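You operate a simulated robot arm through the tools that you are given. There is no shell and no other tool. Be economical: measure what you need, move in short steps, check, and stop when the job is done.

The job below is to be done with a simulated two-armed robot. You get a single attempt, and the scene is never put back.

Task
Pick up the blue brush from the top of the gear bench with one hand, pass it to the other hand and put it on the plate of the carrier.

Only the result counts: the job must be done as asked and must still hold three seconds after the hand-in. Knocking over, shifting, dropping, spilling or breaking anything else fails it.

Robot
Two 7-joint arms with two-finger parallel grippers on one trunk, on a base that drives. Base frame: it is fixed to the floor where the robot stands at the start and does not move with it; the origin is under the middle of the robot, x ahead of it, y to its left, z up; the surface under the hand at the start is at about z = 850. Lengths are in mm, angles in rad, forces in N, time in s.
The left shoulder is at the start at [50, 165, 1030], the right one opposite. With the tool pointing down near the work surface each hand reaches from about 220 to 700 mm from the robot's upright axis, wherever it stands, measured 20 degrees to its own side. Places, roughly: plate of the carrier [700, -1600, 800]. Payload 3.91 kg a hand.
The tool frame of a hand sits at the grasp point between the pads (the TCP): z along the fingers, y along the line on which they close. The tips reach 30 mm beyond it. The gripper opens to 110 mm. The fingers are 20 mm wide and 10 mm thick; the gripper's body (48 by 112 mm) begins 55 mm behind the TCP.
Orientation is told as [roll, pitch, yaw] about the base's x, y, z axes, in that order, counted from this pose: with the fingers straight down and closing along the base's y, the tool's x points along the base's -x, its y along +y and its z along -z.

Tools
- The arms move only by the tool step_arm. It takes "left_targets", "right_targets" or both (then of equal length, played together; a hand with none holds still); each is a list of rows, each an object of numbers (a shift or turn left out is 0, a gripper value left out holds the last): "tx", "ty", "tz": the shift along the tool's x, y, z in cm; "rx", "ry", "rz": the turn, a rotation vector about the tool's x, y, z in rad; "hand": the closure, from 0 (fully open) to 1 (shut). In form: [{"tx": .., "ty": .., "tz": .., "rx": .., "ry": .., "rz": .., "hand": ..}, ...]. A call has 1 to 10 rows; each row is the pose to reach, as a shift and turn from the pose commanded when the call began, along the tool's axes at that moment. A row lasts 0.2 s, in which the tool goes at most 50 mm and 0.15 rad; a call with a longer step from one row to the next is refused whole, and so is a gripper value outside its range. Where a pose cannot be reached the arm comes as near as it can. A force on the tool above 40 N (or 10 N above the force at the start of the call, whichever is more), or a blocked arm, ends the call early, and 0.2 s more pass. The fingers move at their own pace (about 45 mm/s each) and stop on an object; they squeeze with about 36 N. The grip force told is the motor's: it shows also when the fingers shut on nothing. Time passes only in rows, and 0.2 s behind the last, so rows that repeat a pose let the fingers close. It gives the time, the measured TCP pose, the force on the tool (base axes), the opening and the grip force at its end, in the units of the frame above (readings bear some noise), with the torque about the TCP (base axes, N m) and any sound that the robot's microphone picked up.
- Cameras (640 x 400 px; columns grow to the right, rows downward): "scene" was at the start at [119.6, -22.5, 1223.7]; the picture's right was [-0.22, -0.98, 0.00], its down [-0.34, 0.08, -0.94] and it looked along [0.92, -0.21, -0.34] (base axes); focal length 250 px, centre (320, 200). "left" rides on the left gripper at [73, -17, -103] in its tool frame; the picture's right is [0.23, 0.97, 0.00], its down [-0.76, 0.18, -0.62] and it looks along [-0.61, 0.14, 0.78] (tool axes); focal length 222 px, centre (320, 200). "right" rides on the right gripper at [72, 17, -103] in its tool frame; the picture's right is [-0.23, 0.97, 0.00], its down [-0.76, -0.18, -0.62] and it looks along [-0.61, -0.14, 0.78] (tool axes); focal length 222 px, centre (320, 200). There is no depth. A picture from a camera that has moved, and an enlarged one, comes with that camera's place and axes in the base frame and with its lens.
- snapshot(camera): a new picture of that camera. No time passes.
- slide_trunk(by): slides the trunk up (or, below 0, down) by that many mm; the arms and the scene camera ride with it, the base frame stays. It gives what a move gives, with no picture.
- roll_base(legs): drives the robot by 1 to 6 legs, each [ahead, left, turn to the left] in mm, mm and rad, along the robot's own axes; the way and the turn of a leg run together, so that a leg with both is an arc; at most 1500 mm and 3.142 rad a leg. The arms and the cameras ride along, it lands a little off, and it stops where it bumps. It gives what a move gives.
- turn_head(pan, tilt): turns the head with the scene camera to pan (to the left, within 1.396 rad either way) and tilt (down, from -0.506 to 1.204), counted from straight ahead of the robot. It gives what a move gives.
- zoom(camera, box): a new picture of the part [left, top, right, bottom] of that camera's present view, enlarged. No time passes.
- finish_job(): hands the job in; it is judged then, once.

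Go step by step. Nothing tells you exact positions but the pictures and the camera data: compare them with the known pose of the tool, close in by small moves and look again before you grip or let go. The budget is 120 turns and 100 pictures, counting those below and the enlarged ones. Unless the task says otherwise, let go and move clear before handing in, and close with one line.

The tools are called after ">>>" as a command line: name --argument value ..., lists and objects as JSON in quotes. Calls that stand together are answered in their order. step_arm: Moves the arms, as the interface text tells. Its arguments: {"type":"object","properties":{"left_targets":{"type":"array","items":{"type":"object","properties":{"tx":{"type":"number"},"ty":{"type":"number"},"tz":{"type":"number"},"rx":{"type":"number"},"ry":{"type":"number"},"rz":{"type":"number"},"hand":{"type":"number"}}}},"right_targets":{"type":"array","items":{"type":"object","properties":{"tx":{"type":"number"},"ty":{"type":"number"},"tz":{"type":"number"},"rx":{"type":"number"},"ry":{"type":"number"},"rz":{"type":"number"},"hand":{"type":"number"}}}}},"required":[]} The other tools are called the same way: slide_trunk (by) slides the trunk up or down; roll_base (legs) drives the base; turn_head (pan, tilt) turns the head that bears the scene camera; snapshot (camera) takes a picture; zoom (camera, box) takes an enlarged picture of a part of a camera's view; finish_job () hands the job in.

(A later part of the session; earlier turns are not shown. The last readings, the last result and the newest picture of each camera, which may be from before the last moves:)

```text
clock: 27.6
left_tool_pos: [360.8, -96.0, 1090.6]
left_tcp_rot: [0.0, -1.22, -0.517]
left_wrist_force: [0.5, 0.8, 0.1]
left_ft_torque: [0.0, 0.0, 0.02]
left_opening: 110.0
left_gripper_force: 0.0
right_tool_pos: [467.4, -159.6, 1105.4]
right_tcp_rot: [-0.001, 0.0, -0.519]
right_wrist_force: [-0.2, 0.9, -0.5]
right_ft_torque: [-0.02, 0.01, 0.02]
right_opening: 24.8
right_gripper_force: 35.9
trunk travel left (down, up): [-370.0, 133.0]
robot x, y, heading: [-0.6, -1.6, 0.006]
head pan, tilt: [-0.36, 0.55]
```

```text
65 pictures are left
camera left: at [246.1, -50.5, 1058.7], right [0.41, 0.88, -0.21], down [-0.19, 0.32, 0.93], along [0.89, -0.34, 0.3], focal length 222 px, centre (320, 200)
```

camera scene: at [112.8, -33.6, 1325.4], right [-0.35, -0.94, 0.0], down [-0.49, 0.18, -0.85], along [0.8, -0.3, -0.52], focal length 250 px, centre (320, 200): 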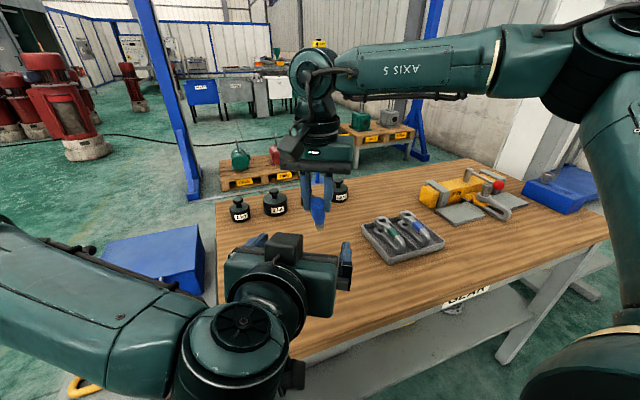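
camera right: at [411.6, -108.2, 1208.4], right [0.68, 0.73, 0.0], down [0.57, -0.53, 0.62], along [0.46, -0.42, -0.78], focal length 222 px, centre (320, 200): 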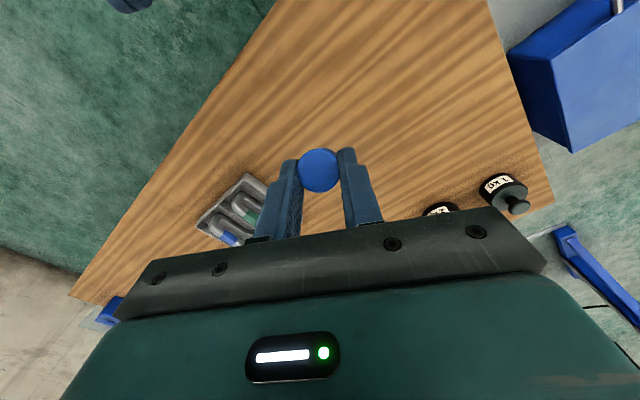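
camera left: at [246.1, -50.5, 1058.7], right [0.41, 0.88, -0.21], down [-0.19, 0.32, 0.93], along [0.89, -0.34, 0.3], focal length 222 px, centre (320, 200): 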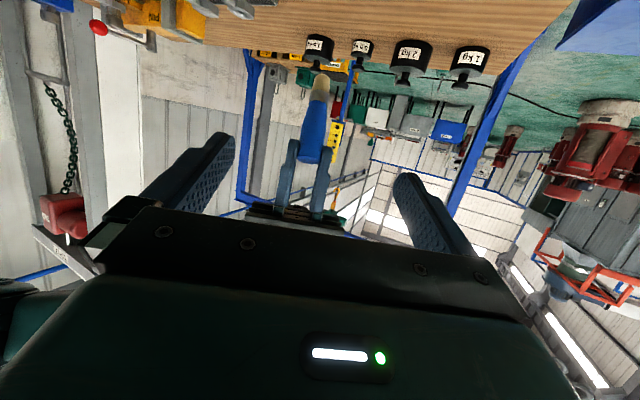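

The brush is now in the right hand only. I'll tuck both arms before driving.

>>> step_arm --left_targets '[{"ty": 3}, {"ty": 6}, {"ty": 9}, {"ty": 12, "ry": 0.13}, {"ty": 15, "ry": 0.27}, {"ty": 18, "ry": 0.41}, {"ty": 18, "ry": 0.55}, {"ty": 18, "ry": 0.68}]' --right_targets '[{"tx": 0.4, "ty": -1.5, "tz": -2}, {"tx": 0.8, "ty": -4, "tz": -4}, {"tx": 1.2, "ty": -7, "tz": -6}, {"tx": 1.6, "ty": -10, "tz": -8}, {"tx": 2.2, "ty": -13, "tz": -8}, {"tx": 2.9, "ty": -14.5, "tz": -8}, {"tx": 2.9, "ty": -14.5, "tz": -8}, {"tx": 2.9, "ty": -14.5, "tz": -8}]'

>>> turn_head --pan -1.39 --tilt 0.4

>>> snapshot --camera "scene"

>>> snapshot --camera "right"

```text
clock: 29.4
left_tool_pos: [451.2, 59.4, 1089.1]
left_tcp_rot: [0.0, -0.539, -0.518]
left_wrist_force: [-0.7, -0.7, 0.0]
left_ft_torque: [-0.01, 0.0, 0.01]
left_opening: 110.0
left_gripper_force: 0.1
right_tool_pos: [368.4, -273.1, 1183.9]
right_tcp_rot: [0.0, 0.0, -0.521]
right_wrist_force: [0.1, -0.4, 0.0]
right_ft_torque: [0.02, -0.03, 0.0]
right_opening: 24.6
right_gripper_force: 36.1
trunk travel left (down, up): [-370.0, 133.0]
robot x, y, heading: [-0.5, -6.1, -0.002]
head pan, tilt: [-0.36, 0.55]
```

```text
clock: 30.7
left_tool_pos: [449.8, 59.2, 1090.0]
left_tcp_rot: [-0.001, -0.544, -0.519]
left_wrist_force: [0.4, -0.4, 0.4]
left_ft_torque: [-0.02, -0.04, -0.01]
left_opening: 110.0
left_gripper_force: 0.2
right_tool_pos: [367.6, -271.6, 1184.5]
right_tcp_rot: [-0.001, -0.001, -0.521]
right_wrist_force: [0.1, 1.0, -0.4]
right_ft_torque: [0.0, -0.01, -0.01]
right_opening: 24.8
right_gripper_force: 36.0
trunk travel left (down, up): [-370.0, 133.0]
robot x, y, heading: [-0.0, 0.9, -0.002]
head pan, tilt: [-1.389, 0.4]
```

```text
64 pictures are left
camera scene: at [45.6, -93.1, 1339.1], right [-0.98, -0.18, 0.0], down [-0.07, 0.38, -0.92], along [0.17, -0.91, -0.39], focal length 250 px, centre (320, 200)
```

scene: 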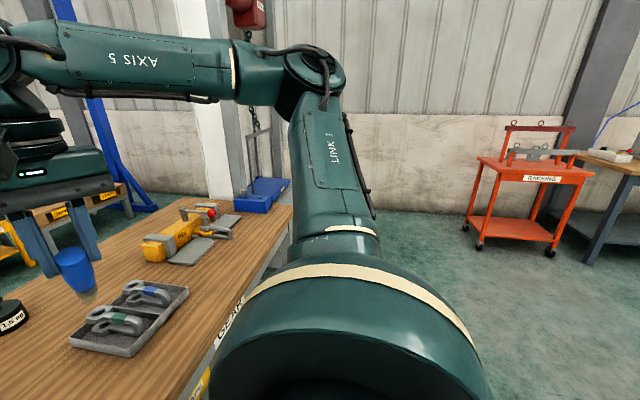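

```text
63 pictures are left
camera right: at [313.3, -221.6, 1288.3], right [0.68, 0.73, 0.0], down [0.57, -0.53, 0.62], along [0.46, -0.42, -0.78], focal length 222 px, centre (320, 200)
```

right: 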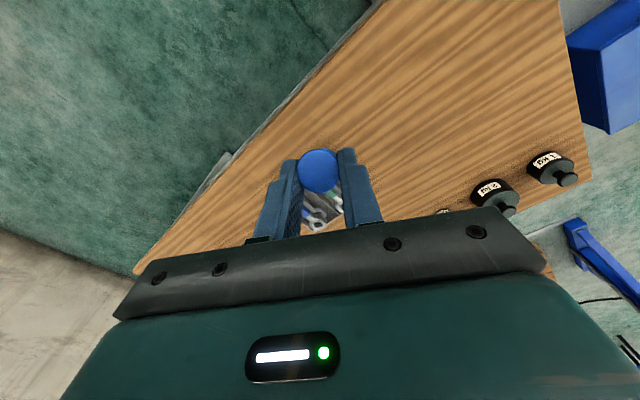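

The carrier looks like the grey frame hanging from a hoist beyond the bench end. Zooming in.

>>> zoom --camera "scene" --box '[180, 80, 340, 230]'

```text
2.67 times, centred on (260, 155) of scene
camera zoom: at [45.6, -93.1, 1339.1], right [-0.98, -0.18, 0.0], down [-0.07, 0.38, -0.92], along [0.17, -0.91, -0.39], focal length 666 px, centre (480, 320)
```

zoom: 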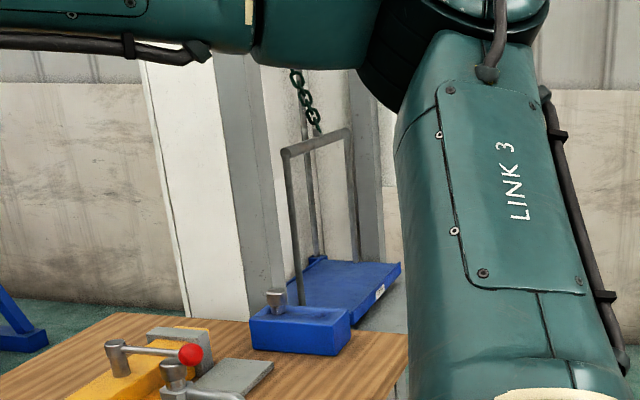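

The carrier is a blue plate hung on a chain, so it can swing. I'll back away from the bench and drive right to get a closer look.

>>> roll_base --legs '[[-250, 0, 0], [0, -1150, 0]]'

>>> turn_head --pan -0.35 --tilt 0.45

>>> snapshot --camera "scene"

>>> snapshot --camera "right"

```text
clock: 42.6
left_tool_pos: [193.1, -1114.6, 1088.7]
left_tcp_rot: [0.0, -0.54, -0.529]
left_wrist_force: [0.5, 0.8, -0.3]
left_ft_torque: [-0.01, 0.0, -0.03]
left_opening: 110.2
left_gripper_force: 0.0
right_tool_pos: [106.7, -1446.4, 1184.0]
right_tcp_rot: [0.0, 0.0, -0.527]
right_wrist_force: [0.1, 0.0, -0.2]
right_ft_torque: [-0.01, -0.04, 0.0]
right_opening: 24.4
right_gripper_force: 35.5
trunk travel left (down, up): [-370.0, 133.0]
robot x, y, heading: [-259.1, -1171.5, -0.012]
head pan, tilt: [-1.389, 0.4]
```

```text
clock: 43.9
left_tool_pos: [192.7, -1114.9, 1090.1]
left_tcp_rot: [0.001, -0.54, -0.528]
left_wrist_force: [0.0, -0.5, -0.2]
left_ft_torque: [0.0, 0.01, -0.01]
left_opening: 110.0
left_gripper_force: 0.0
right_tool_pos: [107.3, -1446.9, 1184.4]
right_tcp_rot: [0.0, -0.002, -0.529]
right_wrist_force: [-0.5, 0.7, 0.7]
right_ft_torque: [-0.03, 0.0, 0.01]
right_opening: 24.5
right_gripper_force: 35.9
trunk travel left (down, up): [-370.0, 133.0]
robot x, y, heading: [-257.9, -1169.2, -0.012]
head pan, tilt: [-0.351, 0.45]
```

```text
61 pictures are left
camera scene: at [-143.0, -1205.4, 1334.4], right [-0.35, -0.94, 0.0], down [-0.41, 0.15, -0.9], along [0.84, -0.32, -0.44], focal length 250 px, centre (320, 200)
```

scene: 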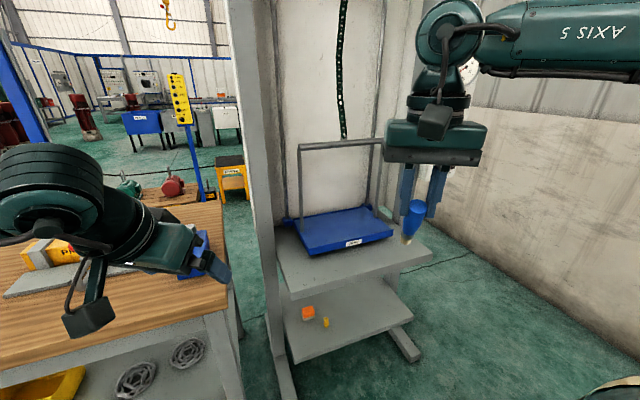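

```text
60 pictures are left
camera right: at [53.4, -1395.2, 1288.3], right [0.69, 0.73, 0.0], down [0.57, -0.54, 0.62], along [0.45, -0.43, -0.78], focal length 222 px, centre (320, 200)
```

right: 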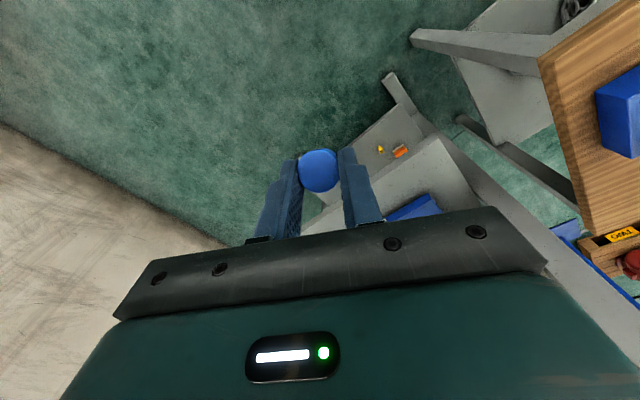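

Now I can see the carrier clearly, on or just above a grey stand. Zooming for the plate's geometry.

>>> zoom --camera "scene" --box '[260, 130, 440, 290]'

```text
2.50 times, centred on (350, 210) of scene
camera zoom: at [-143.0, -1205.4, 1334.4], right [-0.35, -0.94, 0.0], down [-0.41, 0.15, -0.9], along [0.84, -0.32, -0.44], focal length 625 px, centre (245, 175)
```

zoom: 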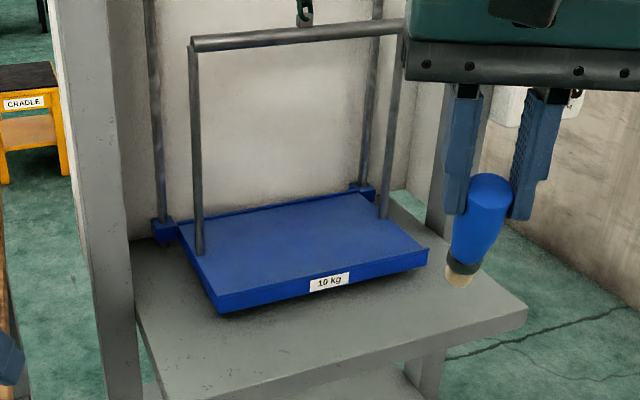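

The plate's front half spans about x 530–640, y -1425 to -1775 at z≈800, with the bail's bar above x≈650 at z≈1124. The brush leans 25° in my grip, so to stand it upright I need to yaw the wrist and lean the hand sideways and back. I'll test that yaw in free space.

>>> step_arm --right_targets '[{"rz": 0.14}, {"rz": 0.28}, {"rz": 0.42}, {"rz": 0.56}, {"rz": 0.7}, {"rz": 0.84}, {"rz": 0.98}, {"rz": 1.04}]'

>>> step_arm --right_targets '[{"rz": 0.14}, {"rz": 0.28}, {"rz": 0.42}, {"rz": 0.56}, {"rz": 0.7}, {"rz": 0.8}]'

```text
clock: 45.7
left_tool_pos: [192.9, -1114.7, 1089.2]
left_tcp_rot: [0.0, -0.542, -0.525]
left_wrist_force: [-0.4, -1.0, 0.5]
left_ft_torque: [-0.01, 0.0, 0.01]
left_opening: 110.0
left_gripper_force: 0.0
right_tool_pos: [107.5, -1445.6, 1184.1]
right_tcp_rot: [0.001, 0.001, -1.571]
right_wrist_force: [0.6, -0.3, -1.5]
right_ft_torque: [0.0, -0.02, 0.01]
right_opening: 24.3
right_gripper_force: 35.8
trunk travel left (down, up): [-370.0, 133.0]
robot x, y, heading: [-259.7, -1172.3, -0.008]
head pan, tilt: [-0.351, 0.45]
```

```text
clock: 47.1
left_tool_pos: [194.0, -1114.1, 1089.3]
left_tcp_rot: [-0.001, -0.542, -0.526]
left_wrist_force: [-0.6, -0.3, -0.3]
left_ft_torque: [0.02, -0.04, -0.01]
left_opening: 110.1
left_gripper_force: 0.0
right_tool_pos: [106.6, -1447.6, 1184.5]
right_tcp_rot: [0.0, 0.001, -2.371]
right_wrist_force: [0.6, -0.2, 0.0]
right_ft_torque: [-0.01, 0.01, 0.04]
right_opening: 24.3
right_gripper_force: 36.0
trunk travel left (down, up): [-370.0, 133.0]
robot x, y, heading: [-257.2, -1172.6, -0.01]
head pan, tilt: [-0.351, 0.45]
```

The yaw works well. I'll go on until the hand faces nearly backwards, then tilt so the brush hangs vertical.

>>> step_arm --right_targets '[{"rz": 0.14}, {"rz": 0.28}, {"rz": 0.4}, {"rz": 0.5}]'

>>> step_arm --right_targets '[{"ry": 0.12}, {"ry": 0.24}, {"ry": 0.36}, {"ry": 0.436}]'

>>> turn_head --pan -0.6 --tilt 0.45

>>> snapshot --camera "scene"

>>> snapshot --camera "right"

```text
clock: 48.1
left_tool_pos: [194.2, -1115.2, 1089.0]
left_tcp_rot: [-0.001, -0.54, -0.527]
left_wrist_force: [-0.3, 0.2, 1.0]
left_ft_torque: [0.0, -0.01, 0.0]
left_opening: 109.9
left_gripper_force: 0.1
right_tool_pos: [106.7, -1447.1, 1184.5]
right_tcp_rot: [0.0, 0.0, -2.87]
right_wrist_force: [-0.2, 0.3, -0.4]
right_ft_torque: [0.0, 0.0, 0.01]
right_opening: 24.2
right_gripper_force: 36.2
trunk travel left (down, up): [-370.0, 133.0]
robot x, y, heading: [-257.0, -1169.8, -0.009]
head pan, tilt: [-0.351, 0.45]
```

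```text
clock: 49.1
left_tool_pos: [192.4, -1115.0, 1089.7]
left_tcp_rot: [0.001, -0.541, -0.526]
left_wrist_force: [-1.0, -0.6, 0.1]
left_ft_torque: [0.0, 0.01, -0.01]
left_opening: 109.9
left_gripper_force: 0.1
right_tool_pos: [107.0, -1446.6, 1183.7]
right_tcp_rot: [0.0, 0.438, -2.87]
right_wrist_force: [0.7, -0.1, -0.6]
right_ft_torque: [-0.02, 0.03, -0.04]
right_opening: 24.5
right_gripper_force: 35.9
trunk travel left (down, up): [-370.0, 133.0]
robot x, y, heading: [-258.2, -1170.7, -0.008]
head pan, tilt: [-0.351, 0.45]
```

```text
clock: 49.9
left_tool_pos: [192.5, -1115.1, 1088.8]
left_tcp_rot: [0.001, -0.541, -0.527]
left_wrist_force: [-0.1, 0.8, 0.0]
left_ft_torque: [0.0, -0.01, -0.01]
left_opening: 109.8
left_gripper_force: 0.2
right_tool_pos: [105.7, -1446.0, 1185.3]
right_tcp_rot: [-0.001, 0.438, -2.871]
right_wrist_force: [-0.4, 0.1, 0.1]
right_ft_torque: [-0.02, 0.03, -0.02]
right_opening: 24.4
right_gripper_force: 36.6
trunk travel left (down, up): [-370.0, 133.0]
robot x, y, heading: [-257.5, -1171.0, -0.006]
head pan, tilt: [-0.6, 0.45]
```

```text
58 pictures are left
camera scene: at [-153.6, -1225.5, 1334.4], right [-0.57, -0.82, 0.0], down [-0.36, 0.25, -0.9], along [0.74, -0.51, -0.44], focal length 250 px, centre (320, 200)
```

scene: 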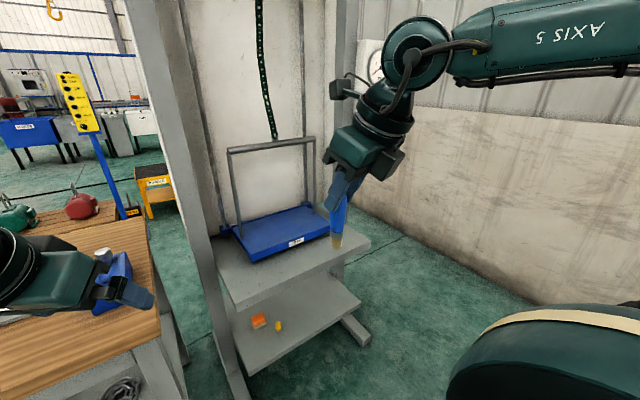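

```text
57 pictures are left
camera right: at [132.7, -1456.9, 1309.5], right [0.06, -0.99, -0.1], down [-0.97, -0.09, 0.24], along [-0.25, 0.08, -0.97], focal length 222 px, centre (320, 200)
```

right: 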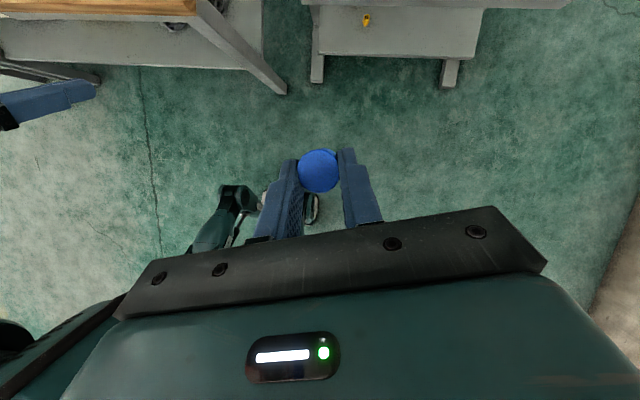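

The brush hangs vertical now. Before driving in, I'll tuck the left hand back so it can't touch the pillar, then drive right and look again.

>>> step_arm --left_targets '[{"tx": 2.9, "ty": 1.3, "tz": -2.3}, {"tx": 5.8, "ty": 2.7, "tz": -4.6}, {"tx": 8.7, "ty": 4, "tz": -6.9}, {"tx": 11.5, "ty": 5.3, "tz": -9.2}, {"tx": 14.4, "ty": 6.7, "tz": -11.5}, {"tx": 17.3, "ty": 8, "tz": -13.9}]'

>>> roll_base --legs '[[0, -250, 0.008], [100, 0, 0]]'

>>> turn_head --pan -0.2 --tilt 0.5

>>> snapshot --camera "scene"

>>> snapshot --camera "right"

```text
clock: 51.3
left_tool_pos: [50.6, -932.2, 1124.0]
left_tcp_rot: [0.0, -0.542, -0.529]
left_wrist_force: [0.1, -0.6, 0.2]
left_ft_torque: [0.04, -0.01, 0.0]
left_opening: 109.7
left_gripper_force: 0.1
left hand out of reach, approached as far as the arm can: row 6
right_tool_pos: [104.7, -1446.1, 1184.2]
right_tcp_rot: [0.0, 0.438, -2.868]
right_wrist_force: [-1.8, 0.0, -0.9]
right_ft_torque: [0.02, -0.03, -0.01]
right_opening: 24.5
right_gripper_force: 35.9
trunk travel left (down, up): [-370.0, 133.0]
robot x, y, heading: [-260.7, -1172.5, -0.01]
head pan, tilt: [-0.6, 0.45]
```

```text
clock: 54.8
left_tool_pos: [147.6, -1181.4, 1123.5]
left_tcp_rot: [0.0, -0.538, -0.52]
left_wrist_force: [-0.3, -0.4, 0.0]
left_ft_torque: [-0.02, 0.0, -0.02]
left_opening: 109.8
left_gripper_force: 0.0
right_tool_pos: [206.2, -1695.8, 1185.4]
right_tcp_rot: [0.001, 0.436, -2.862]
right_wrist_force: [-0.3, 0.6, -0.6]
right_ft_torque: [-0.02, -0.01, 0.03]
right_opening: 24.1
right_gripper_force: 35.9
trunk travel left (down, up): [-370.0, 133.0]
robot x, y, heading: [-159.4, -1421.3, 0.002]
head pan, tilt: [-0.6, 0.45]
```

```text
clock: 55.7
left_tool_pos: [146.6, -1180.8, 1124.2]
left_tcp_rot: [0.0, -0.541, -0.52]
left_wrist_force: [0.9, 0.8, 0.0]
left_ft_torque: [-0.02, -0.02, -0.01]
left_opening: 110.1
left_gripper_force: 0.0
right_tool_pos: [205.7, -1694.5, 1184.1]
right_tcp_rot: [0.0, 0.436, -2.861]
right_wrist_force: [-0.4, 0.9, 0.1]
right_ft_torque: [0.0, 0.02, -0.04]
right_opening: 24.2
right_gripper_force: 36.3
trunk travel left (down, up): [-370.0, 133.0]
robot x, y, heading: [-164.3, -1424.1, 0.001]
head pan, tilt: [-0.201, 0.499]
```

```text
56 pictures are left
camera scene: at [-43.1, -1441.9, 1330.0], right [-0.2, -0.98, 0.0], down [-0.47, 0.1, -0.88], along [0.86, -0.18, -0.48], focal length 250 px, centre (320, 200)
```

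scene: 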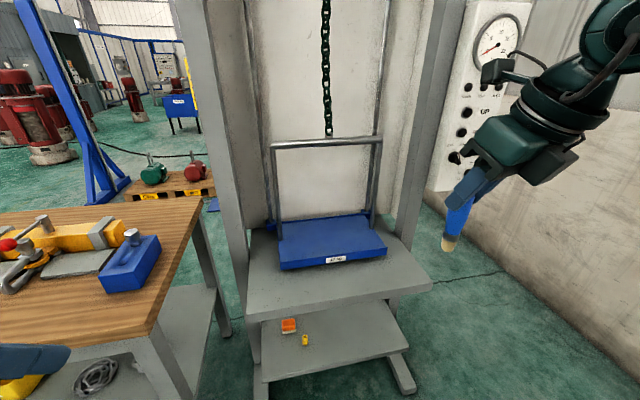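

```text
55 pictures are left
camera right: at [231.5, -1704.8, 1309.5], right [0.07, -0.99, -0.1], down [-0.97, -0.09, 0.24], along [-0.25, 0.08, -0.97], focal length 222 px, centre (320, 200)
```

right: 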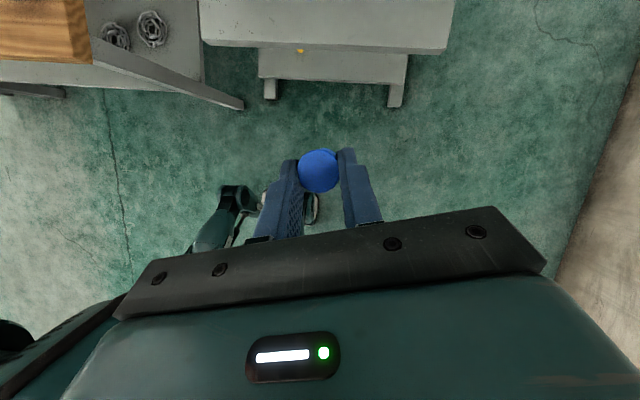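

I'm getting a second view of the plate for triangulation.

>>> zoom --camera "scene" --box '[240, 120, 440, 290]'

```text
2.35 times, centred on (340, 205) of scene
camera zoom: at [-43.1, -1441.9, 1330.0], right [-0.2, -0.98, 0.0], down [-0.47, 0.1, -0.88], along [0.86, -0.18, -0.48], focal length 588 px, centre (273, 188)
```

zoom: 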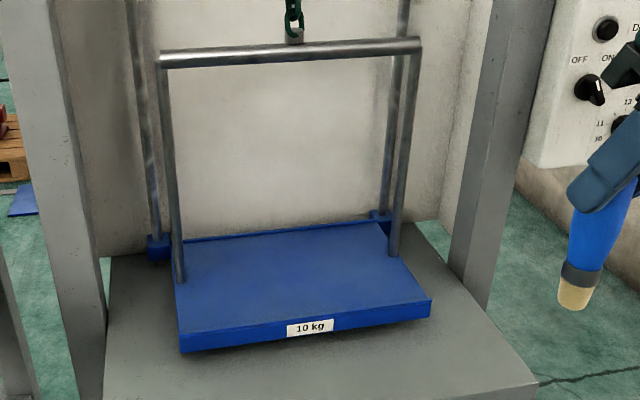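

Triangulating two views puts the plate top at z≈768, spanning x 585–820 and y -1440 to -1805, with the bail at x≈705. I'll aim the brush at (630, -1615), in front of the bail. Next I drive forward and lower the trunk.

>>> roll_base --legs '[[230, 0, 0]]'

>>> slide_trunk --by -120

>>> turn_head --pan -0.3 --tilt 0.5

>>> snapshot --camera "scene"

>>> snapshot --camera "right"

```text
clock: 57.4
left_tool_pos: [372.7, -1181.6, 1123.5]
left_tcp_rot: [-0.003, -0.542, -0.522]
left_wrist_force: [-0.2, 0.2, -0.1]
left_ft_torque: [-0.02, 0.01, 0.0]
left_opening: 110.3
left_gripper_force: 0.2
right_tool_pos: [432.0, -1695.7, 1184.6]
right_tcp_rot: [0.001, 0.436, -2.863]
right_wrist_force: [0.4, -0.4, -0.9]
right_ft_torque: [0.03, 0.02, -0.01]
right_opening: 24.4
right_gripper_force: 36.5
trunk travel left (down, up): [-370.0, 133.0]
robot x, y, heading: [61.5, -1419.3, -0.003]
head pan, tilt: [-0.201, 0.499]
```

```text
clock: 58.9
left_tool_pos: [372.9, -1182.7, 1004.6]
left_tcp_rot: [-0.001, -0.54, -0.523]
left_wrist_force: [0.3, -0.4, 0.4]
left_ft_torque: [-0.03, 0.03, -0.03]
left_opening: 109.9
left_gripper_force: 0.1
right_tool_pos: [432.5, -1696.1, 1065.0]
right_tcp_rot: [0.001, 0.437, -2.862]
right_wrist_force: [0.0, -0.2, -0.3]
right_ft_torque: [0.01, -0.01, -0.03]
right_opening: 24.2
right_gripper_force: 36.5
trunk travel left (down, up): [-250.0, 253.0]
robot x, y, heading: [64.9, -1422.5, -0.001]
head pan, tilt: [-0.201, 0.499]
```

```text
clock: 59.6
left_tool_pos: [373.4, -1182.3, 1003.5]
left_tcp_rot: [-0.001, -0.542, -0.521]
left_wrist_force: [0.2, 0.0, 1.1]
left_ft_torque: [0.01, 0.03, 0.02]
left_opening: 110.2
left_gripper_force: 0.0
right_tool_pos: [431.8, -1696.3, 1064.0]
right_tcp_rot: [-0.001, 0.437, -2.863]
right_wrist_force: [-0.5, 0.0, -0.6]
right_ft_torque: [-0.02, 0.01, -0.06]
right_opening: 24.6
right_gripper_force: 35.9
trunk travel left (down, up): [-250.0, 253.0]
robot x, y, heading: [64.7, -1422.6, -0.004]
head pan, tilt: [-0.3, 0.499]
```

```text
53 pictures are left
camera scene: at [181.6, -1451.2, 1210.0], right [-0.3, -0.95, 0.0], down [-0.46, 0.14, -0.88], along [0.84, -0.26, -0.48], focal length 250 px, centre (320, 200)
```

scene: 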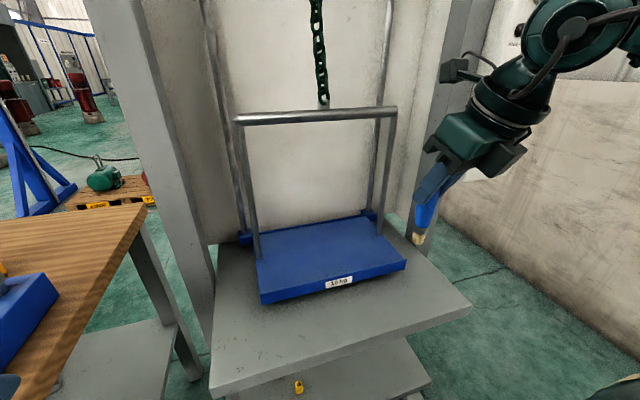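

```text
52 pictures are left
camera right: at [458.0, -1705.9, 1189.6], right [0.07, -0.99, -0.1], down [-0.97, -0.09, 0.24], along [-0.25, 0.08, -0.97], focal length 222 px, centre (320, 200)
```

right: 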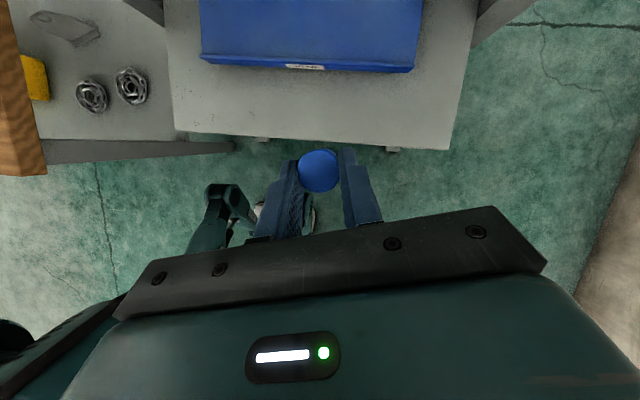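

The right camera agrees with those plate edges. I'll move the brush horizontally over the plate's front half and look.

>>> step_arm --right_targets '[{"tx": 3.08, "ty": -0.38, "tz": 1.44}, {"tx": 6.16, "ty": -0.76, "tz": 2.88}, {"tx": 9.24, "ty": -1.13, "tz": 4.31}, {"tx": 12.3, "ty": -1.5, "tz": 5.75}, {"tx": 15.4, "ty": -1.9, "tz": 7.2}, {"tx": 18.48, "ty": -2.27, "tz": 8.63}, {"tx": 18.48, "ty": -2.27, "tz": 8.63}]'

>>> snapshot --camera "scene"

>>> snapshot --camera "right"

```text
clock: 61.2
left_tool_pos: [374.1, -1182.4, 1004.7]
left_tcp_rot: [0.0, -0.542, -0.522]
left_wrist_force: [0.4, 0.5, 0.5]
left_ft_torque: [-0.01, 0.0, 0.03]
left_opening: 110.1
left_gripper_force: 0.1
right_tool_pos: [622.8, -1615.9, 1063.2]
right_tcp_rot: [0.0, 0.437, -2.862]
right_wrist_force: [-0.7, 0.8, -0.2]
right_ft_torque: [0.03, -0.03, 0.0]
right_opening: 24.2
right_gripper_force: 36.0
trunk travel left (down, up): [-250.0, 253.0]
robot x, y, heading: [66.0, -1424.3, -0.005]
head pan, tilt: [-0.3, 0.499]
```

```text
51 pictures are left
camera scene: at [181.5, -1451.3, 1210.0], right [-0.3, -0.95, 0.0], down [-0.46, 0.14, -0.88], along [0.84, -0.26, -0.48], focal length 250 px, centre (320, 200)
```

scene: 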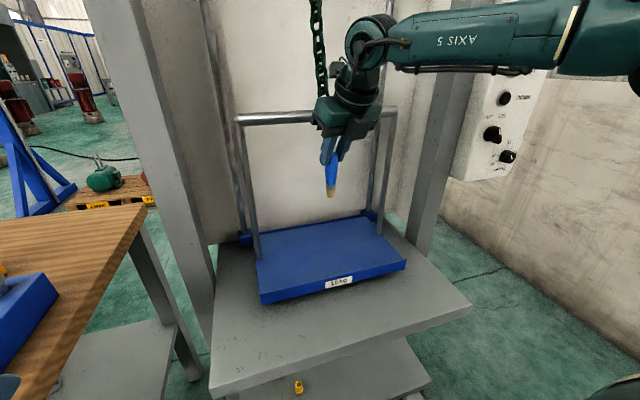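

```text
50 pictures are left
camera right: at [648.5, -1626.1, 1187.7], right [0.07, -0.99, -0.1], down [-0.97, -0.09, 0.24], along [-0.25, 0.08, -0.97], focal length 222 px, centre (320, 200)
```

right: 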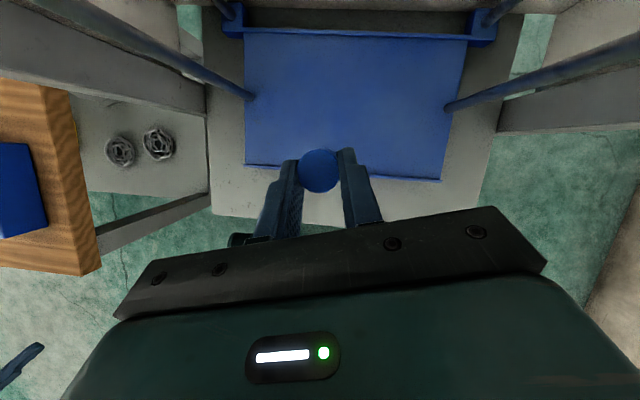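

The front edge is at x≈597 and the bail at x≈715, so I'll go 15 mm deeper. First I'll check the brush's verticality.

>>> zoom --camera "scene" --box '[270, 110, 430, 210]'

>>> zoom --camera "right" --box '[240, 120, 400, 220]'

```text
4.00 times, centred on (350, 160) of scene
camera zoom: at [181.5, -1451.3, 1210.0], right [-0.3, -0.95, 0.0], down [-0.46, 0.14, -0.88], along [0.84, -0.26, -0.48], focal length 1000 px, centre (200, 360)
```

zoom: 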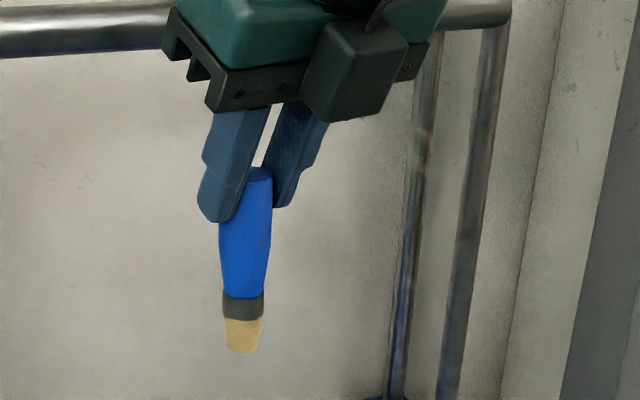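

```text
4.00 times, centred on (320, 170) of right
camera zoom: at [648.5, -1626.1, 1187.7], right [0.07, -0.99, -0.1], down [-0.97, -0.09, 0.24], along [-0.25, 0.08, -0.97], focal length 888 px, centre (320, 320)
```

zoom: 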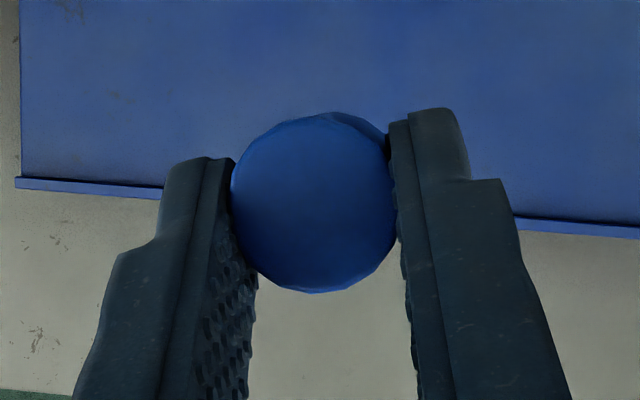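

The brush is vertical within a few degrees, and its bottom is at z≈958 as predicted. I'll move 8 mm deeper and descend to about 20 mm above the plate.

>>> step_arm --right_targets '[{"tx": -1.1, "ty": 0.22, "tz": 3.0}, {"tx": -2.5, "ty": 0.22, "tz": 6.3}, {"tx": -3.8, "ty": 0.22, "tz": 9.4}, {"tx": -5.2, "ty": 0.22, "tz": 12.6}, {"tx": -6.49, "ty": 0.22, "tz": 15.7}, {"tx": -6.49, "ty": 0.22, "tz": 15.7}]'

>>> zoom --camera "scene" --box '[230, 170, 430, 310]'

>>> snapshot --camera "right"

```text
clock: 62.6
left_tool_pos: [373.3, -1183.2, 1005.3]
left_tcp_rot: [-0.001, -0.542, -0.521]
left_wrist_force: [-0.4, -0.5, -0.2]
left_ft_torque: [-0.02, 0.0, 0.02]
left_opening: 109.9
left_gripper_force: 0.1
right_tool_pos: [631.2, -1619.0, 893.7]
right_tcp_rot: [0.001, 0.438, -2.863]
right_wrist_force: [0.1, -0.1, -0.5]
right_ft_torque: [0.0, 0.03, 0.0]
right_opening: 24.5
right_gripper_force: 36.2
trunk travel left (down, up): [-250.0, 253.0]
robot x, y, heading: [66.2, -1423.7, -0.002]
head pan, tilt: [-0.3, 0.499]
```

```text
2.86 times, centred on (330, 240) of scene
camera zoom: at [181.6, -1451.3, 1210.0], right [-0.3, -0.95, 0.0], down [-0.46, 0.14, -0.88], along [0.84, -0.26, -0.48], focal length 714 px, centre (291, 86)
```

zoom: 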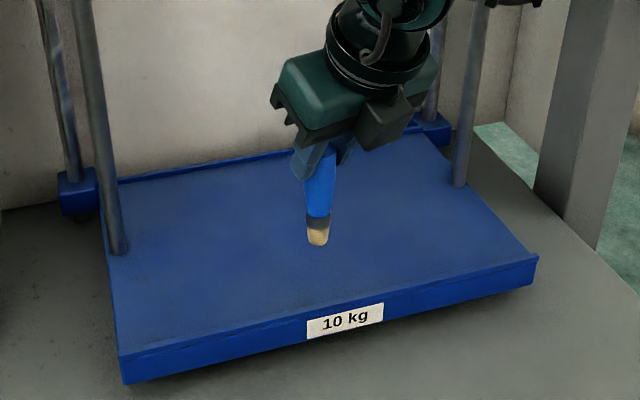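

```text
46 pictures are left
camera right: at [656.5, -1629.2, 1019.5], right [0.07, -0.99, -0.1], down [-0.97, -0.09, 0.24], along [-0.25, 0.08, -0.97], focal length 222 px, centre (320, 200)
```

right: 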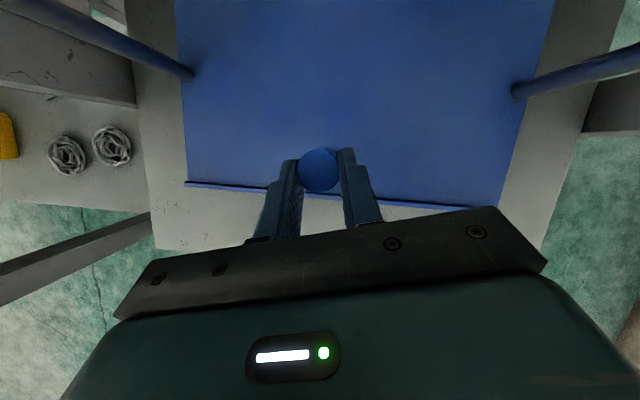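

The bottom of the brush is about 18 mm above the plate. I'll lower it slowly and watch the force.

>>> step_arm --right_targets '[{"tx": -0.25, "tz": 0.54}, {"tx": -0.5, "tz": 1.08}, {"tx": -0.5, "tz": 1.08}]'

>>> zoom --camera "scene" --box '[270, 180, 370, 260]'

```text
clock: 63.4
left_tool_pos: [373.2, -1182.2, 1003.5]
left_tcp_rot: [0.003, -0.541, -0.521]
left_wrist_force: [-0.5, -0.2, -0.8]
left_ft_torque: [0.01, 0.0, 0.02]
left_opening: 110.2
left_gripper_force: 0.1
right_tool_pos: [630.6, -1619.4, 882.8]
right_tcp_rot: [0.0, 0.438, -2.863]
right_wrist_force: [-0.4, 0.4, -1.1]
right_ft_torque: [0.02, 0.02, 0.02]
right_opening: 24.5
right_gripper_force: 36.0
trunk travel left (down, up): [-250.0, 253.0]
robot x, y, heading: [66.1, -1419.2, -0.009]
head pan, tilt: [-0.3, 0.499]
```

```text
5.00 times, centred on (320, 220) of scene
camera zoom: at [181.6, -1451.3, 1210.0], right [-0.3, -0.95, 0.0], down [-0.46, 0.14, -0.88], along [0.84, -0.26, -0.48], focal length 1250 px, centre (320, 100)
```

zoom: 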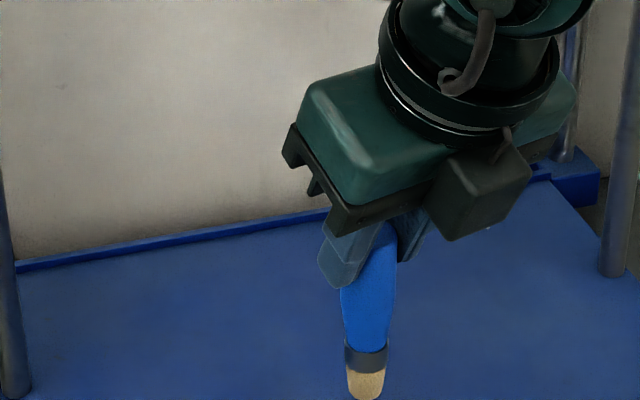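

No contact yet. I'll go on in small steps.

>>> step_arm --right_targets '[{"tx": -0.085, "tz": 0.18}, {"tx": -0.17, "tz": 0.36}, {"tx": -0.17, "tz": 0.36}]'

>>> step_arm --right_targets '[{"tx": -0.085, "tz": 0.18}, {"tx": -0.085, "tz": 0.18}]'

>>> zoom --camera "scene" --box '[280, 200, 380, 280]'

```text
clock: 64.2
left_tool_pos: [371.5, -1181.2, 1004.9]
left_tcp_rot: [-0.001, -0.541, -0.523]
left_wrist_force: [0.1, -0.3, -0.1]
left_ft_torque: [-0.01, 0.03, 0.0]
left_opening: 110.2
left_gripper_force: 0.1
right_tool_pos: [629.3, -1618.6, 878.9]
right_tcp_rot: [0.001, 0.436, -2.861]
right_wrist_force: [-0.3, 0.2, -0.5]
right_ft_torque: [-0.01, 0.0, 0.0]
right_opening: 24.0
right_gripper_force: 35.7
trunk travel left (down, up): [-250.0, 253.0]
robot x, y, heading: [67.5, -1422.0, 0.0]
head pan, tilt: [-0.3, 0.499]
```

```text
clock: 64.8
left_tool_pos: [373.4, -1183.4, 1003.7]
left_tcp_rot: [0.001, -0.542, -0.522]
left_wrist_force: [0.0, 0.4, 0.1]
left_ft_torque: [0.0, 0.01, 0.0]
left_opening: 110.0
left_gripper_force: 0.1
right_tool_pos: [629.8, -1616.9, 877.9]
right_tcp_rot: [-0.001, 0.437, -2.862]
right_wrist_force: [-0.3, 0.5, -0.8]
right_ft_torque: [-0.05, -0.02, 0.0]
right_opening: 24.5
right_gripper_force: 36.4
trunk travel left (down, up): [-250.0, 253.0]
robot x, y, heading: [65.5, -1419.5, -0.004]
head pan, tilt: [-0.3, 0.499]
```

```text
5.00 times, centred on (330, 240) of scene
camera zoom: at [181.6, -1451.3, 1210.0], right [-0.3, -0.95, 0.0], down [-0.46, 0.14, -0.88], along [0.84, -0.26, -0.48], focal length 1250 px, centre (270, 0)
```

zoom: 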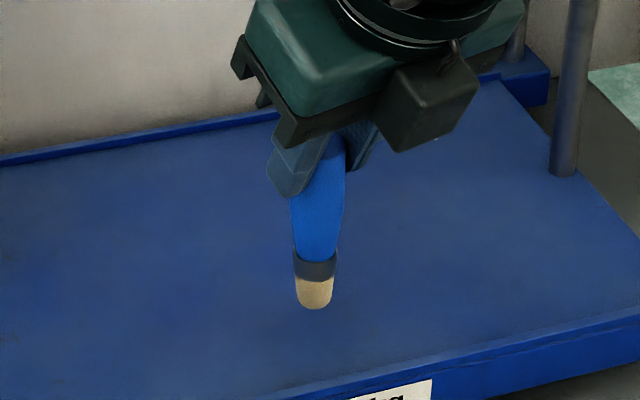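

Still no contact, so I keep stepping down 2 mm at a time.

>>> step_arm --right_targets '[{"tx": -0.085, "tz": 0.18}, {"tx": -0.085, "tz": 0.18}]'

>>> step_arm --right_targets '[{"tx": -0.085, "tz": 0.18}, {"tx": -0.085, "tz": 0.18}]'

>>> step_arm --right_targets '[{"tx": -0.043, "tz": 0.09}, {"tx": -0.043, "tz": 0.09}]'

>>> zoom --camera "scene" --box '[280, 200, 380, 280]'

```text
clock: 65.4
left_tool_pos: [373.7, -1183.2, 1004.2]
left_tcp_rot: [-0.001, -0.54, -0.522]
left_wrist_force: [0.2, 0.7, -0.3]
left_ft_torque: [0.01, -0.03, -0.01]
left_opening: 110.1
left_gripper_force: 0.1
right_tool_pos: [629.3, -1618.6, 874.1]
right_tcp_rot: [-0.001, 0.437, -2.862]
right_wrist_force: [0.5, 0.2, 0.1]
right_ft_torque: [0.01, 0.01, -0.02]
right_opening: 24.7
right_gripper_force: 35.5
trunk travel left (down, up): [-250.0, 253.0]
robot x, y, heading: [65.2, -1421.8, -0.003]
head pan, tilt: [-0.3, 0.499]
```

```text
clock: 66.0
left_tool_pos: [373.0, -1182.2, 1003.6]
left_tcp_rot: [0.0, -0.541, -0.521]
left_wrist_force: [-0.3, -0.5, 0.1]
left_ft_torque: [-0.01, -0.04, 0.06]
left_opening: 110.4
left_gripper_force: 0.1
right_tool_pos: [629.5, -1617.2, 874.0]
right_tcp_rot: [-0.001, 0.436, -2.862]
right_wrist_force: [-0.1, -0.3, 0.2]
right_ft_torque: [-0.03, 0.0, -0.04]
right_opening: 24.2
right_gripper_force: 36.2
trunk travel left (down, up): [-250.0, 253.0]
robot x, y, heading: [67.8, -1420.7, 0.002]
head pan, tilt: [-0.3, 0.499]
```

```text
clock: 66.6
left_tool_pos: [372.3, -1184.0, 1004.1]
left_tcp_rot: [-0.002, -0.541, -0.522]
left_wrist_force: [0.2, 0.0, 0.0]
left_ft_torque: [0.03, 0.01, -0.01]
left_opening: 109.9
left_gripper_force: 0.0
right_tool_pos: [629.3, -1617.9, 872.4]
right_tcp_rot: [-0.001, 0.437, -2.863]
right_wrist_force: [0.7, -0.1, 0.5]
right_ft_torque: [0.0, 0.0, -0.01]
right_opening: 24.4
right_gripper_force: 36.3
trunk travel left (down, up): [-250.0, 253.0]
robot x, y, heading: [63.9, -1420.6, -0.001]
head pan, tilt: [-0.3, 0.499]
```

```text
5.00 times, centred on (330, 240) of scene
camera zoom: at [181.6, -1451.3, 1210.0], right [-0.3, -0.95, 0.0], down [-0.46, 0.14, -0.88], along [0.84, -0.26, -0.48], focal length 1250 px, centre (270, 0)
```

zoom: 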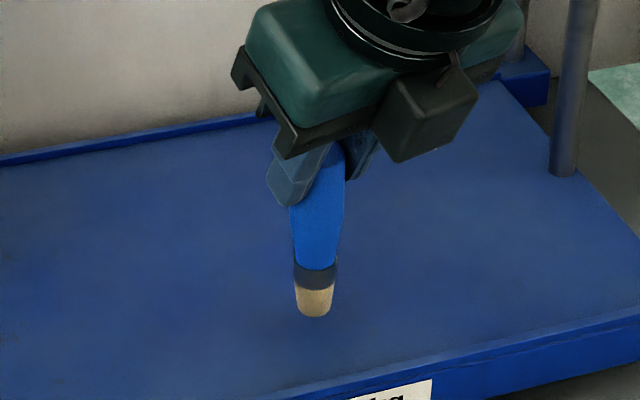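

Still free. More small steps.

>>> step_arm --right_targets '[{"tx": -0.085, "tz": 0.18}, {"tx": -0.085, "tz": 0.18}]'

>>> step_arm --right_targets '[{"tx": -0.085, "tz": 0.18}, {"tx": -0.085, "tz": 0.18}]'

>>> step_arm --right_targets '[{"tx": -0.085, "tz": 0.18}, {"tx": -0.085, "tz": 0.18}]'

>>> zoom --camera "scene" --box '[280, 200, 380, 280]'

```text
clock: 67.2
left_tool_pos: [374.1, -1182.4, 1003.5]
left_tcp_rot: [-0.001, -0.54, -0.524]
left_wrist_force: [0.9, -0.5, 0.4]
left_ft_torque: [-0.01, 0.02, -0.01]
left_opening: 109.8
left_gripper_force: 0.0
right_tool_pos: [630.0, -1617.5, 871.1]
right_tcp_rot: [0.0, 0.437, -2.862]
right_wrist_force: [-0.5, -0.7, -0.5]
right_ft_torque: [-0.01, 0.0, -0.02]
right_opening: 24.4
right_gripper_force: 35.6
trunk travel left (down, up): [-250.0, 253.0]
robot x, y, heading: [64.7, -1419.9, -0.006]
head pan, tilt: [-0.3, 0.499]
```

```text
clock: 67.8
left_tool_pos: [373.3, -1180.9, 1003.5]
left_tcp_rot: [0.0, -0.542, -0.522]
left_wrist_force: [-0.7, -0.4, -0.9]
left_ft_torque: [-0.01, 0.0, 0.0]
left_opening: 110.1
left_gripper_force: 0.1
right_tool_pos: [629.2, -1618.0, 867.6]
right_tcp_rot: [0.0, 0.437, -2.862]
right_wrist_force: [-0.2, -0.6, -0.2]
right_ft_torque: [0.0, -0.01, 0.03]
right_opening: 24.7
right_gripper_force: 35.6
trunk travel left (down, up): [-250.0, 253.0]
robot x, y, heading: [62.0, -1424.3, -0.002]
head pan, tilt: [-0.3, 0.499]
```

```text
clock: 68.4
left_tool_pos: [374.2, -1182.0, 1004.3]
left_tcp_rot: [-0.001, -0.54, -0.522]
left_wrist_force: [0.7, 0.0, 0.0]
left_ft_torque: [-0.02, 0.0, -0.04]
left_opening: 109.8
left_gripper_force: 0.0
right_tool_pos: [629.2, -1618.0, 866.5]
right_tcp_rot: [-0.001, 0.437, -2.864]
right_wrist_force: [-0.1, 0.3, 0.5]
right_ft_torque: [-0.02, 0.0, 0.01]
right_opening: 24.3
right_gripper_force: 35.9
trunk travel left (down, up): [-250.0, 253.0]
robot x, y, heading: [66.7, -1421.6, -0.005]
head pan, tilt: [-0.3, 0.499]
```

```text
5.00 times, centred on (330, 240) of scene
camera zoom: at [181.6, -1451.3, 1210.0], right [-0.3, -0.95, 0.0], down [-0.46, 0.14, -0.88], along [0.84, -0.26, -0.48], focal length 1250 px, centre (270, 0)
```

zoom: 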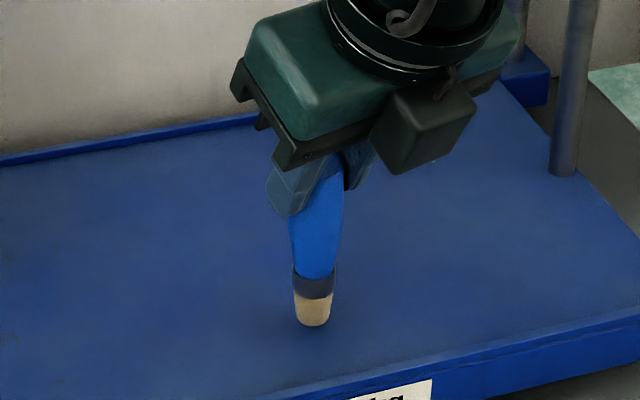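

>>> step_arm --right_targets '[{"tx": -0.085, "tz": 0.18}, {"tx": -0.085, "tz": 0.18}]'

>>> step_arm --right_targets '[{"tx": -0.085, "tz": 0.18}, {"tx": -0.085, "tz": 0.18}]'

>>> zoom --camera "scene" --box '[300, 230, 350, 270]'

```text
clock: 69.0
left_tool_pos: [371.7, -1182.6, 1004.3]
left_tcp_rot: [-0.001, -0.541, -0.522]
left_wrist_force: [-0.3, -1.0, -0.6]
left_ft_torque: [0.02, 0.03, -0.01]
left_opening: 110.0
left_gripper_force: 0.0
right_tool_pos: [629.9, -1618.5, 863.5]
right_tcp_rot: [0.001, 0.437, -2.862]
right_wrist_force: [0.3, -0.2, -0.4]
right_ft_torque: [0.02, 0.02, 0.0]
right_opening: 24.5
right_gripper_force: 36.6
trunk travel left (down, up): [-250.0, 253.0]
robot x, y, heading: [71.1, -1423.2, -0.002]
head pan, tilt: [-0.3, 0.499]
```

```text
clock: 69.6
left_tool_pos: [373.0, -1182.0, 1004.4]
left_tcp_rot: [0.0, -0.54, -0.523]
left_wrist_force: [-0.5, 0.1, -0.3]
left_ft_torque: [0.0, -0.01, -0.05]
left_opening: 109.5
left_gripper_force: 0.1
right_tool_pos: [630.6, -1618.4, 863.6]
right_tcp_rot: [0.001, 0.437, -2.863]
right_wrist_force: [-0.3, 0.9, 0.2]
right_ft_torque: [0.01, 0.02, 0.01]
right_opening: 24.4
right_gripper_force: 36.5
trunk travel left (down, up): [-250.0, 253.0]
robot x, y, heading: [65.6, -1423.7, -0.003]
head pan, tilt: [-0.3, 0.499]
```

```text
10.00 times, centred on (325, 250) of scene
camera zoom: at [181.6, -1451.3, 1210.0], right [-0.3, -0.95, 0.0], down [-0.46, 0.14, -0.88], along [0.84, -0.26, -0.48], focal length 2499 px, centre (270, -300)
```

zoom: 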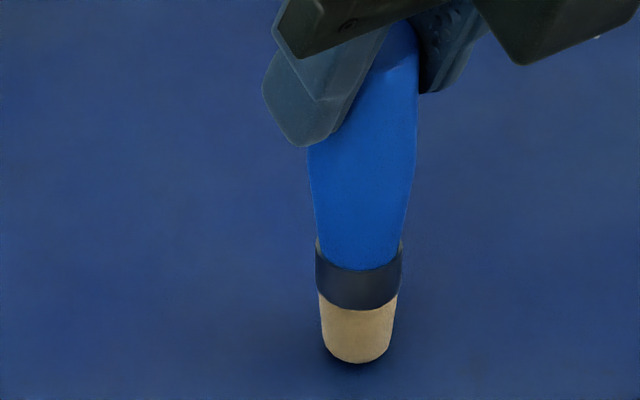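

A contact shadow is forming, so it's very near the plate. I'll use finer steps.

>>> step_arm --right_targets '[{"tx": -0.064, "tz": 0.136}, {"tx": -0.064, "tz": 0.136}]'

>>> step_arm --right_targets '[{"tx": -0.043, "tz": 0.09}, {"tx": -0.043, "tz": 0.09}]'

>>> zoom --camera "scene" --box '[300, 230, 350, 270]'

```text
clock: 70.2
left_tool_pos: [372.5, -1182.8, 1005.4]
left_tcp_rot: [0.001, -0.542, -0.523]
left_wrist_force: [-0.6, 0.3, -0.8]
left_ft_torque: [0.0, 0.03, 0.01]
left_opening: 110.1
left_gripper_force: 0.1
right_tool_pos: [629.1, -1619.2, 859.1]
right_tcp_rot: [0.0, 0.436, -2.863]
right_wrist_force: [0.0, 0.1, -0.4]
right_ft_torque: [-0.04, -0.03, 0.01]
right_opening: 24.1
right_gripper_force: 36.6
trunk travel left (down, up): [-250.0, 253.0]
robot x, y, heading: [63.5, -1423.6, -0.005]
head pan, tilt: [-0.3, 0.499]
```

```text
clock: 70.8
left_tool_pos: [373.7, -1182.9, 1004.5]
left_tcp_rot: [-0.001, -0.54, -0.521]
left_wrist_force: [-0.5, -0.6, 0.6]
left_ft_torque: [0.01, -0.02, -0.04]
left_opening: 110.3
left_gripper_force: 0.0
right_tool_pos: [628.3, -1617.7, 858.7]
right_tcp_rot: [-0.001, 0.438, -2.863]
right_wrist_force: [0.3, -0.2, 2.5]
right_ft_torque: [-0.03, 0.02, 0.0]
right_opening: 24.5
right_gripper_force: 36.6
trunk travel left (down, up): [-250.0, 253.0]
robot x, y, heading: [67.6, -1423.1, -0.0]
head pan, tilt: [-0.3, 0.499]
```

```text
10.00 times, centred on (325, 250) of scene
camera zoom: at [181.3, -1451.2, 1210.0], right [-0.3, -0.95, 0.0], down [-0.46, 0.14, -0.88], along [0.84, -0.26, -0.48], focal length 2499 px, centre (270, -300)
```

zoom: 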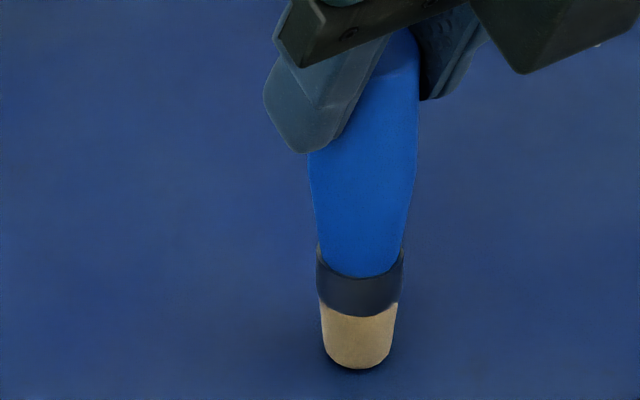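

Contact at 2.5 N, with the brush upright. I'll open gently in steps.

>>> step_arm --right_targets '[{"hand": 0.75}, {"hand": 0.72}, {"hand": 0.68}, {"hand": 0.64}, {"hand": 0.6}, {"hand": 0.5}, {"hand": 0.4}, {"hand": 0.4}]'

>>> zoom --camera "scene" --box '[270, 180, 390, 280]'

>>> snapshot --camera "right"

```text
clock: 72.6
left_tool_pos: [372.9, -1181.8, 1003.4]
left_tcp_rot: [0.0, -0.542, -0.522]
left_wrist_force: [0.2, 0.1, 0.5]
left_ft_torque: [0.0, -0.01, 0.0]
left_opening: 110.0
left_gripper_force: 0.0
right_tool_pos: [629.5, -1617.8, 858.9]
right_tcp_rot: [0.001, 0.435, -2.863]
right_wrist_force: [0.5, -0.4, 0.1]
right_ft_torque: [-0.01, 0.02, -0.04]
right_opening: 66.0
right_gripper_force: 0.0
trunk travel left (down, up): [-250.0, 253.0]
robot x, y, heading: [66.2, -1421.5, -0.005]
head pan, tilt: [-0.3, 0.499]
```

```text
4.00 times, centred on (330, 230) of scene
camera zoom: at [181.5, -1451.3, 1210.0], right [-0.3, -0.95, 0.0], down [-0.46, 0.14, -0.88], along [0.84, -0.26, -0.48], focal length 1000 px, centre (280, 80)
```

zoom: 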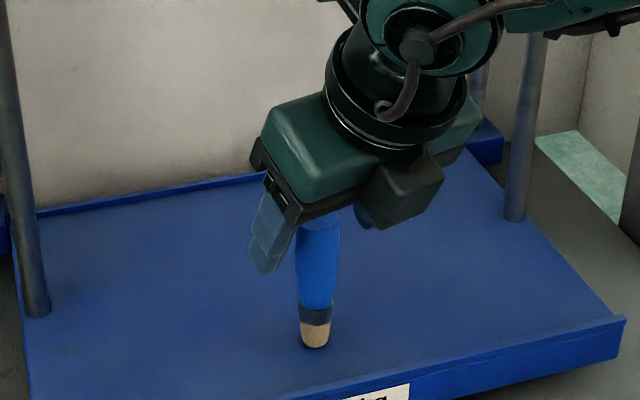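

```text
38 pictures are left
camera right: at [655.5, -1628.2, 984.5], right [0.07, -0.99, -0.1], down [-0.97, -0.09, 0.24], along [-0.25, 0.08, -0.97], focal length 222 px, centre (320, 200)
```

right: 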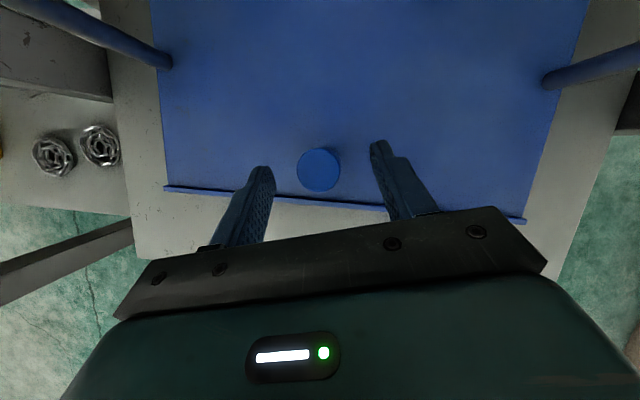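

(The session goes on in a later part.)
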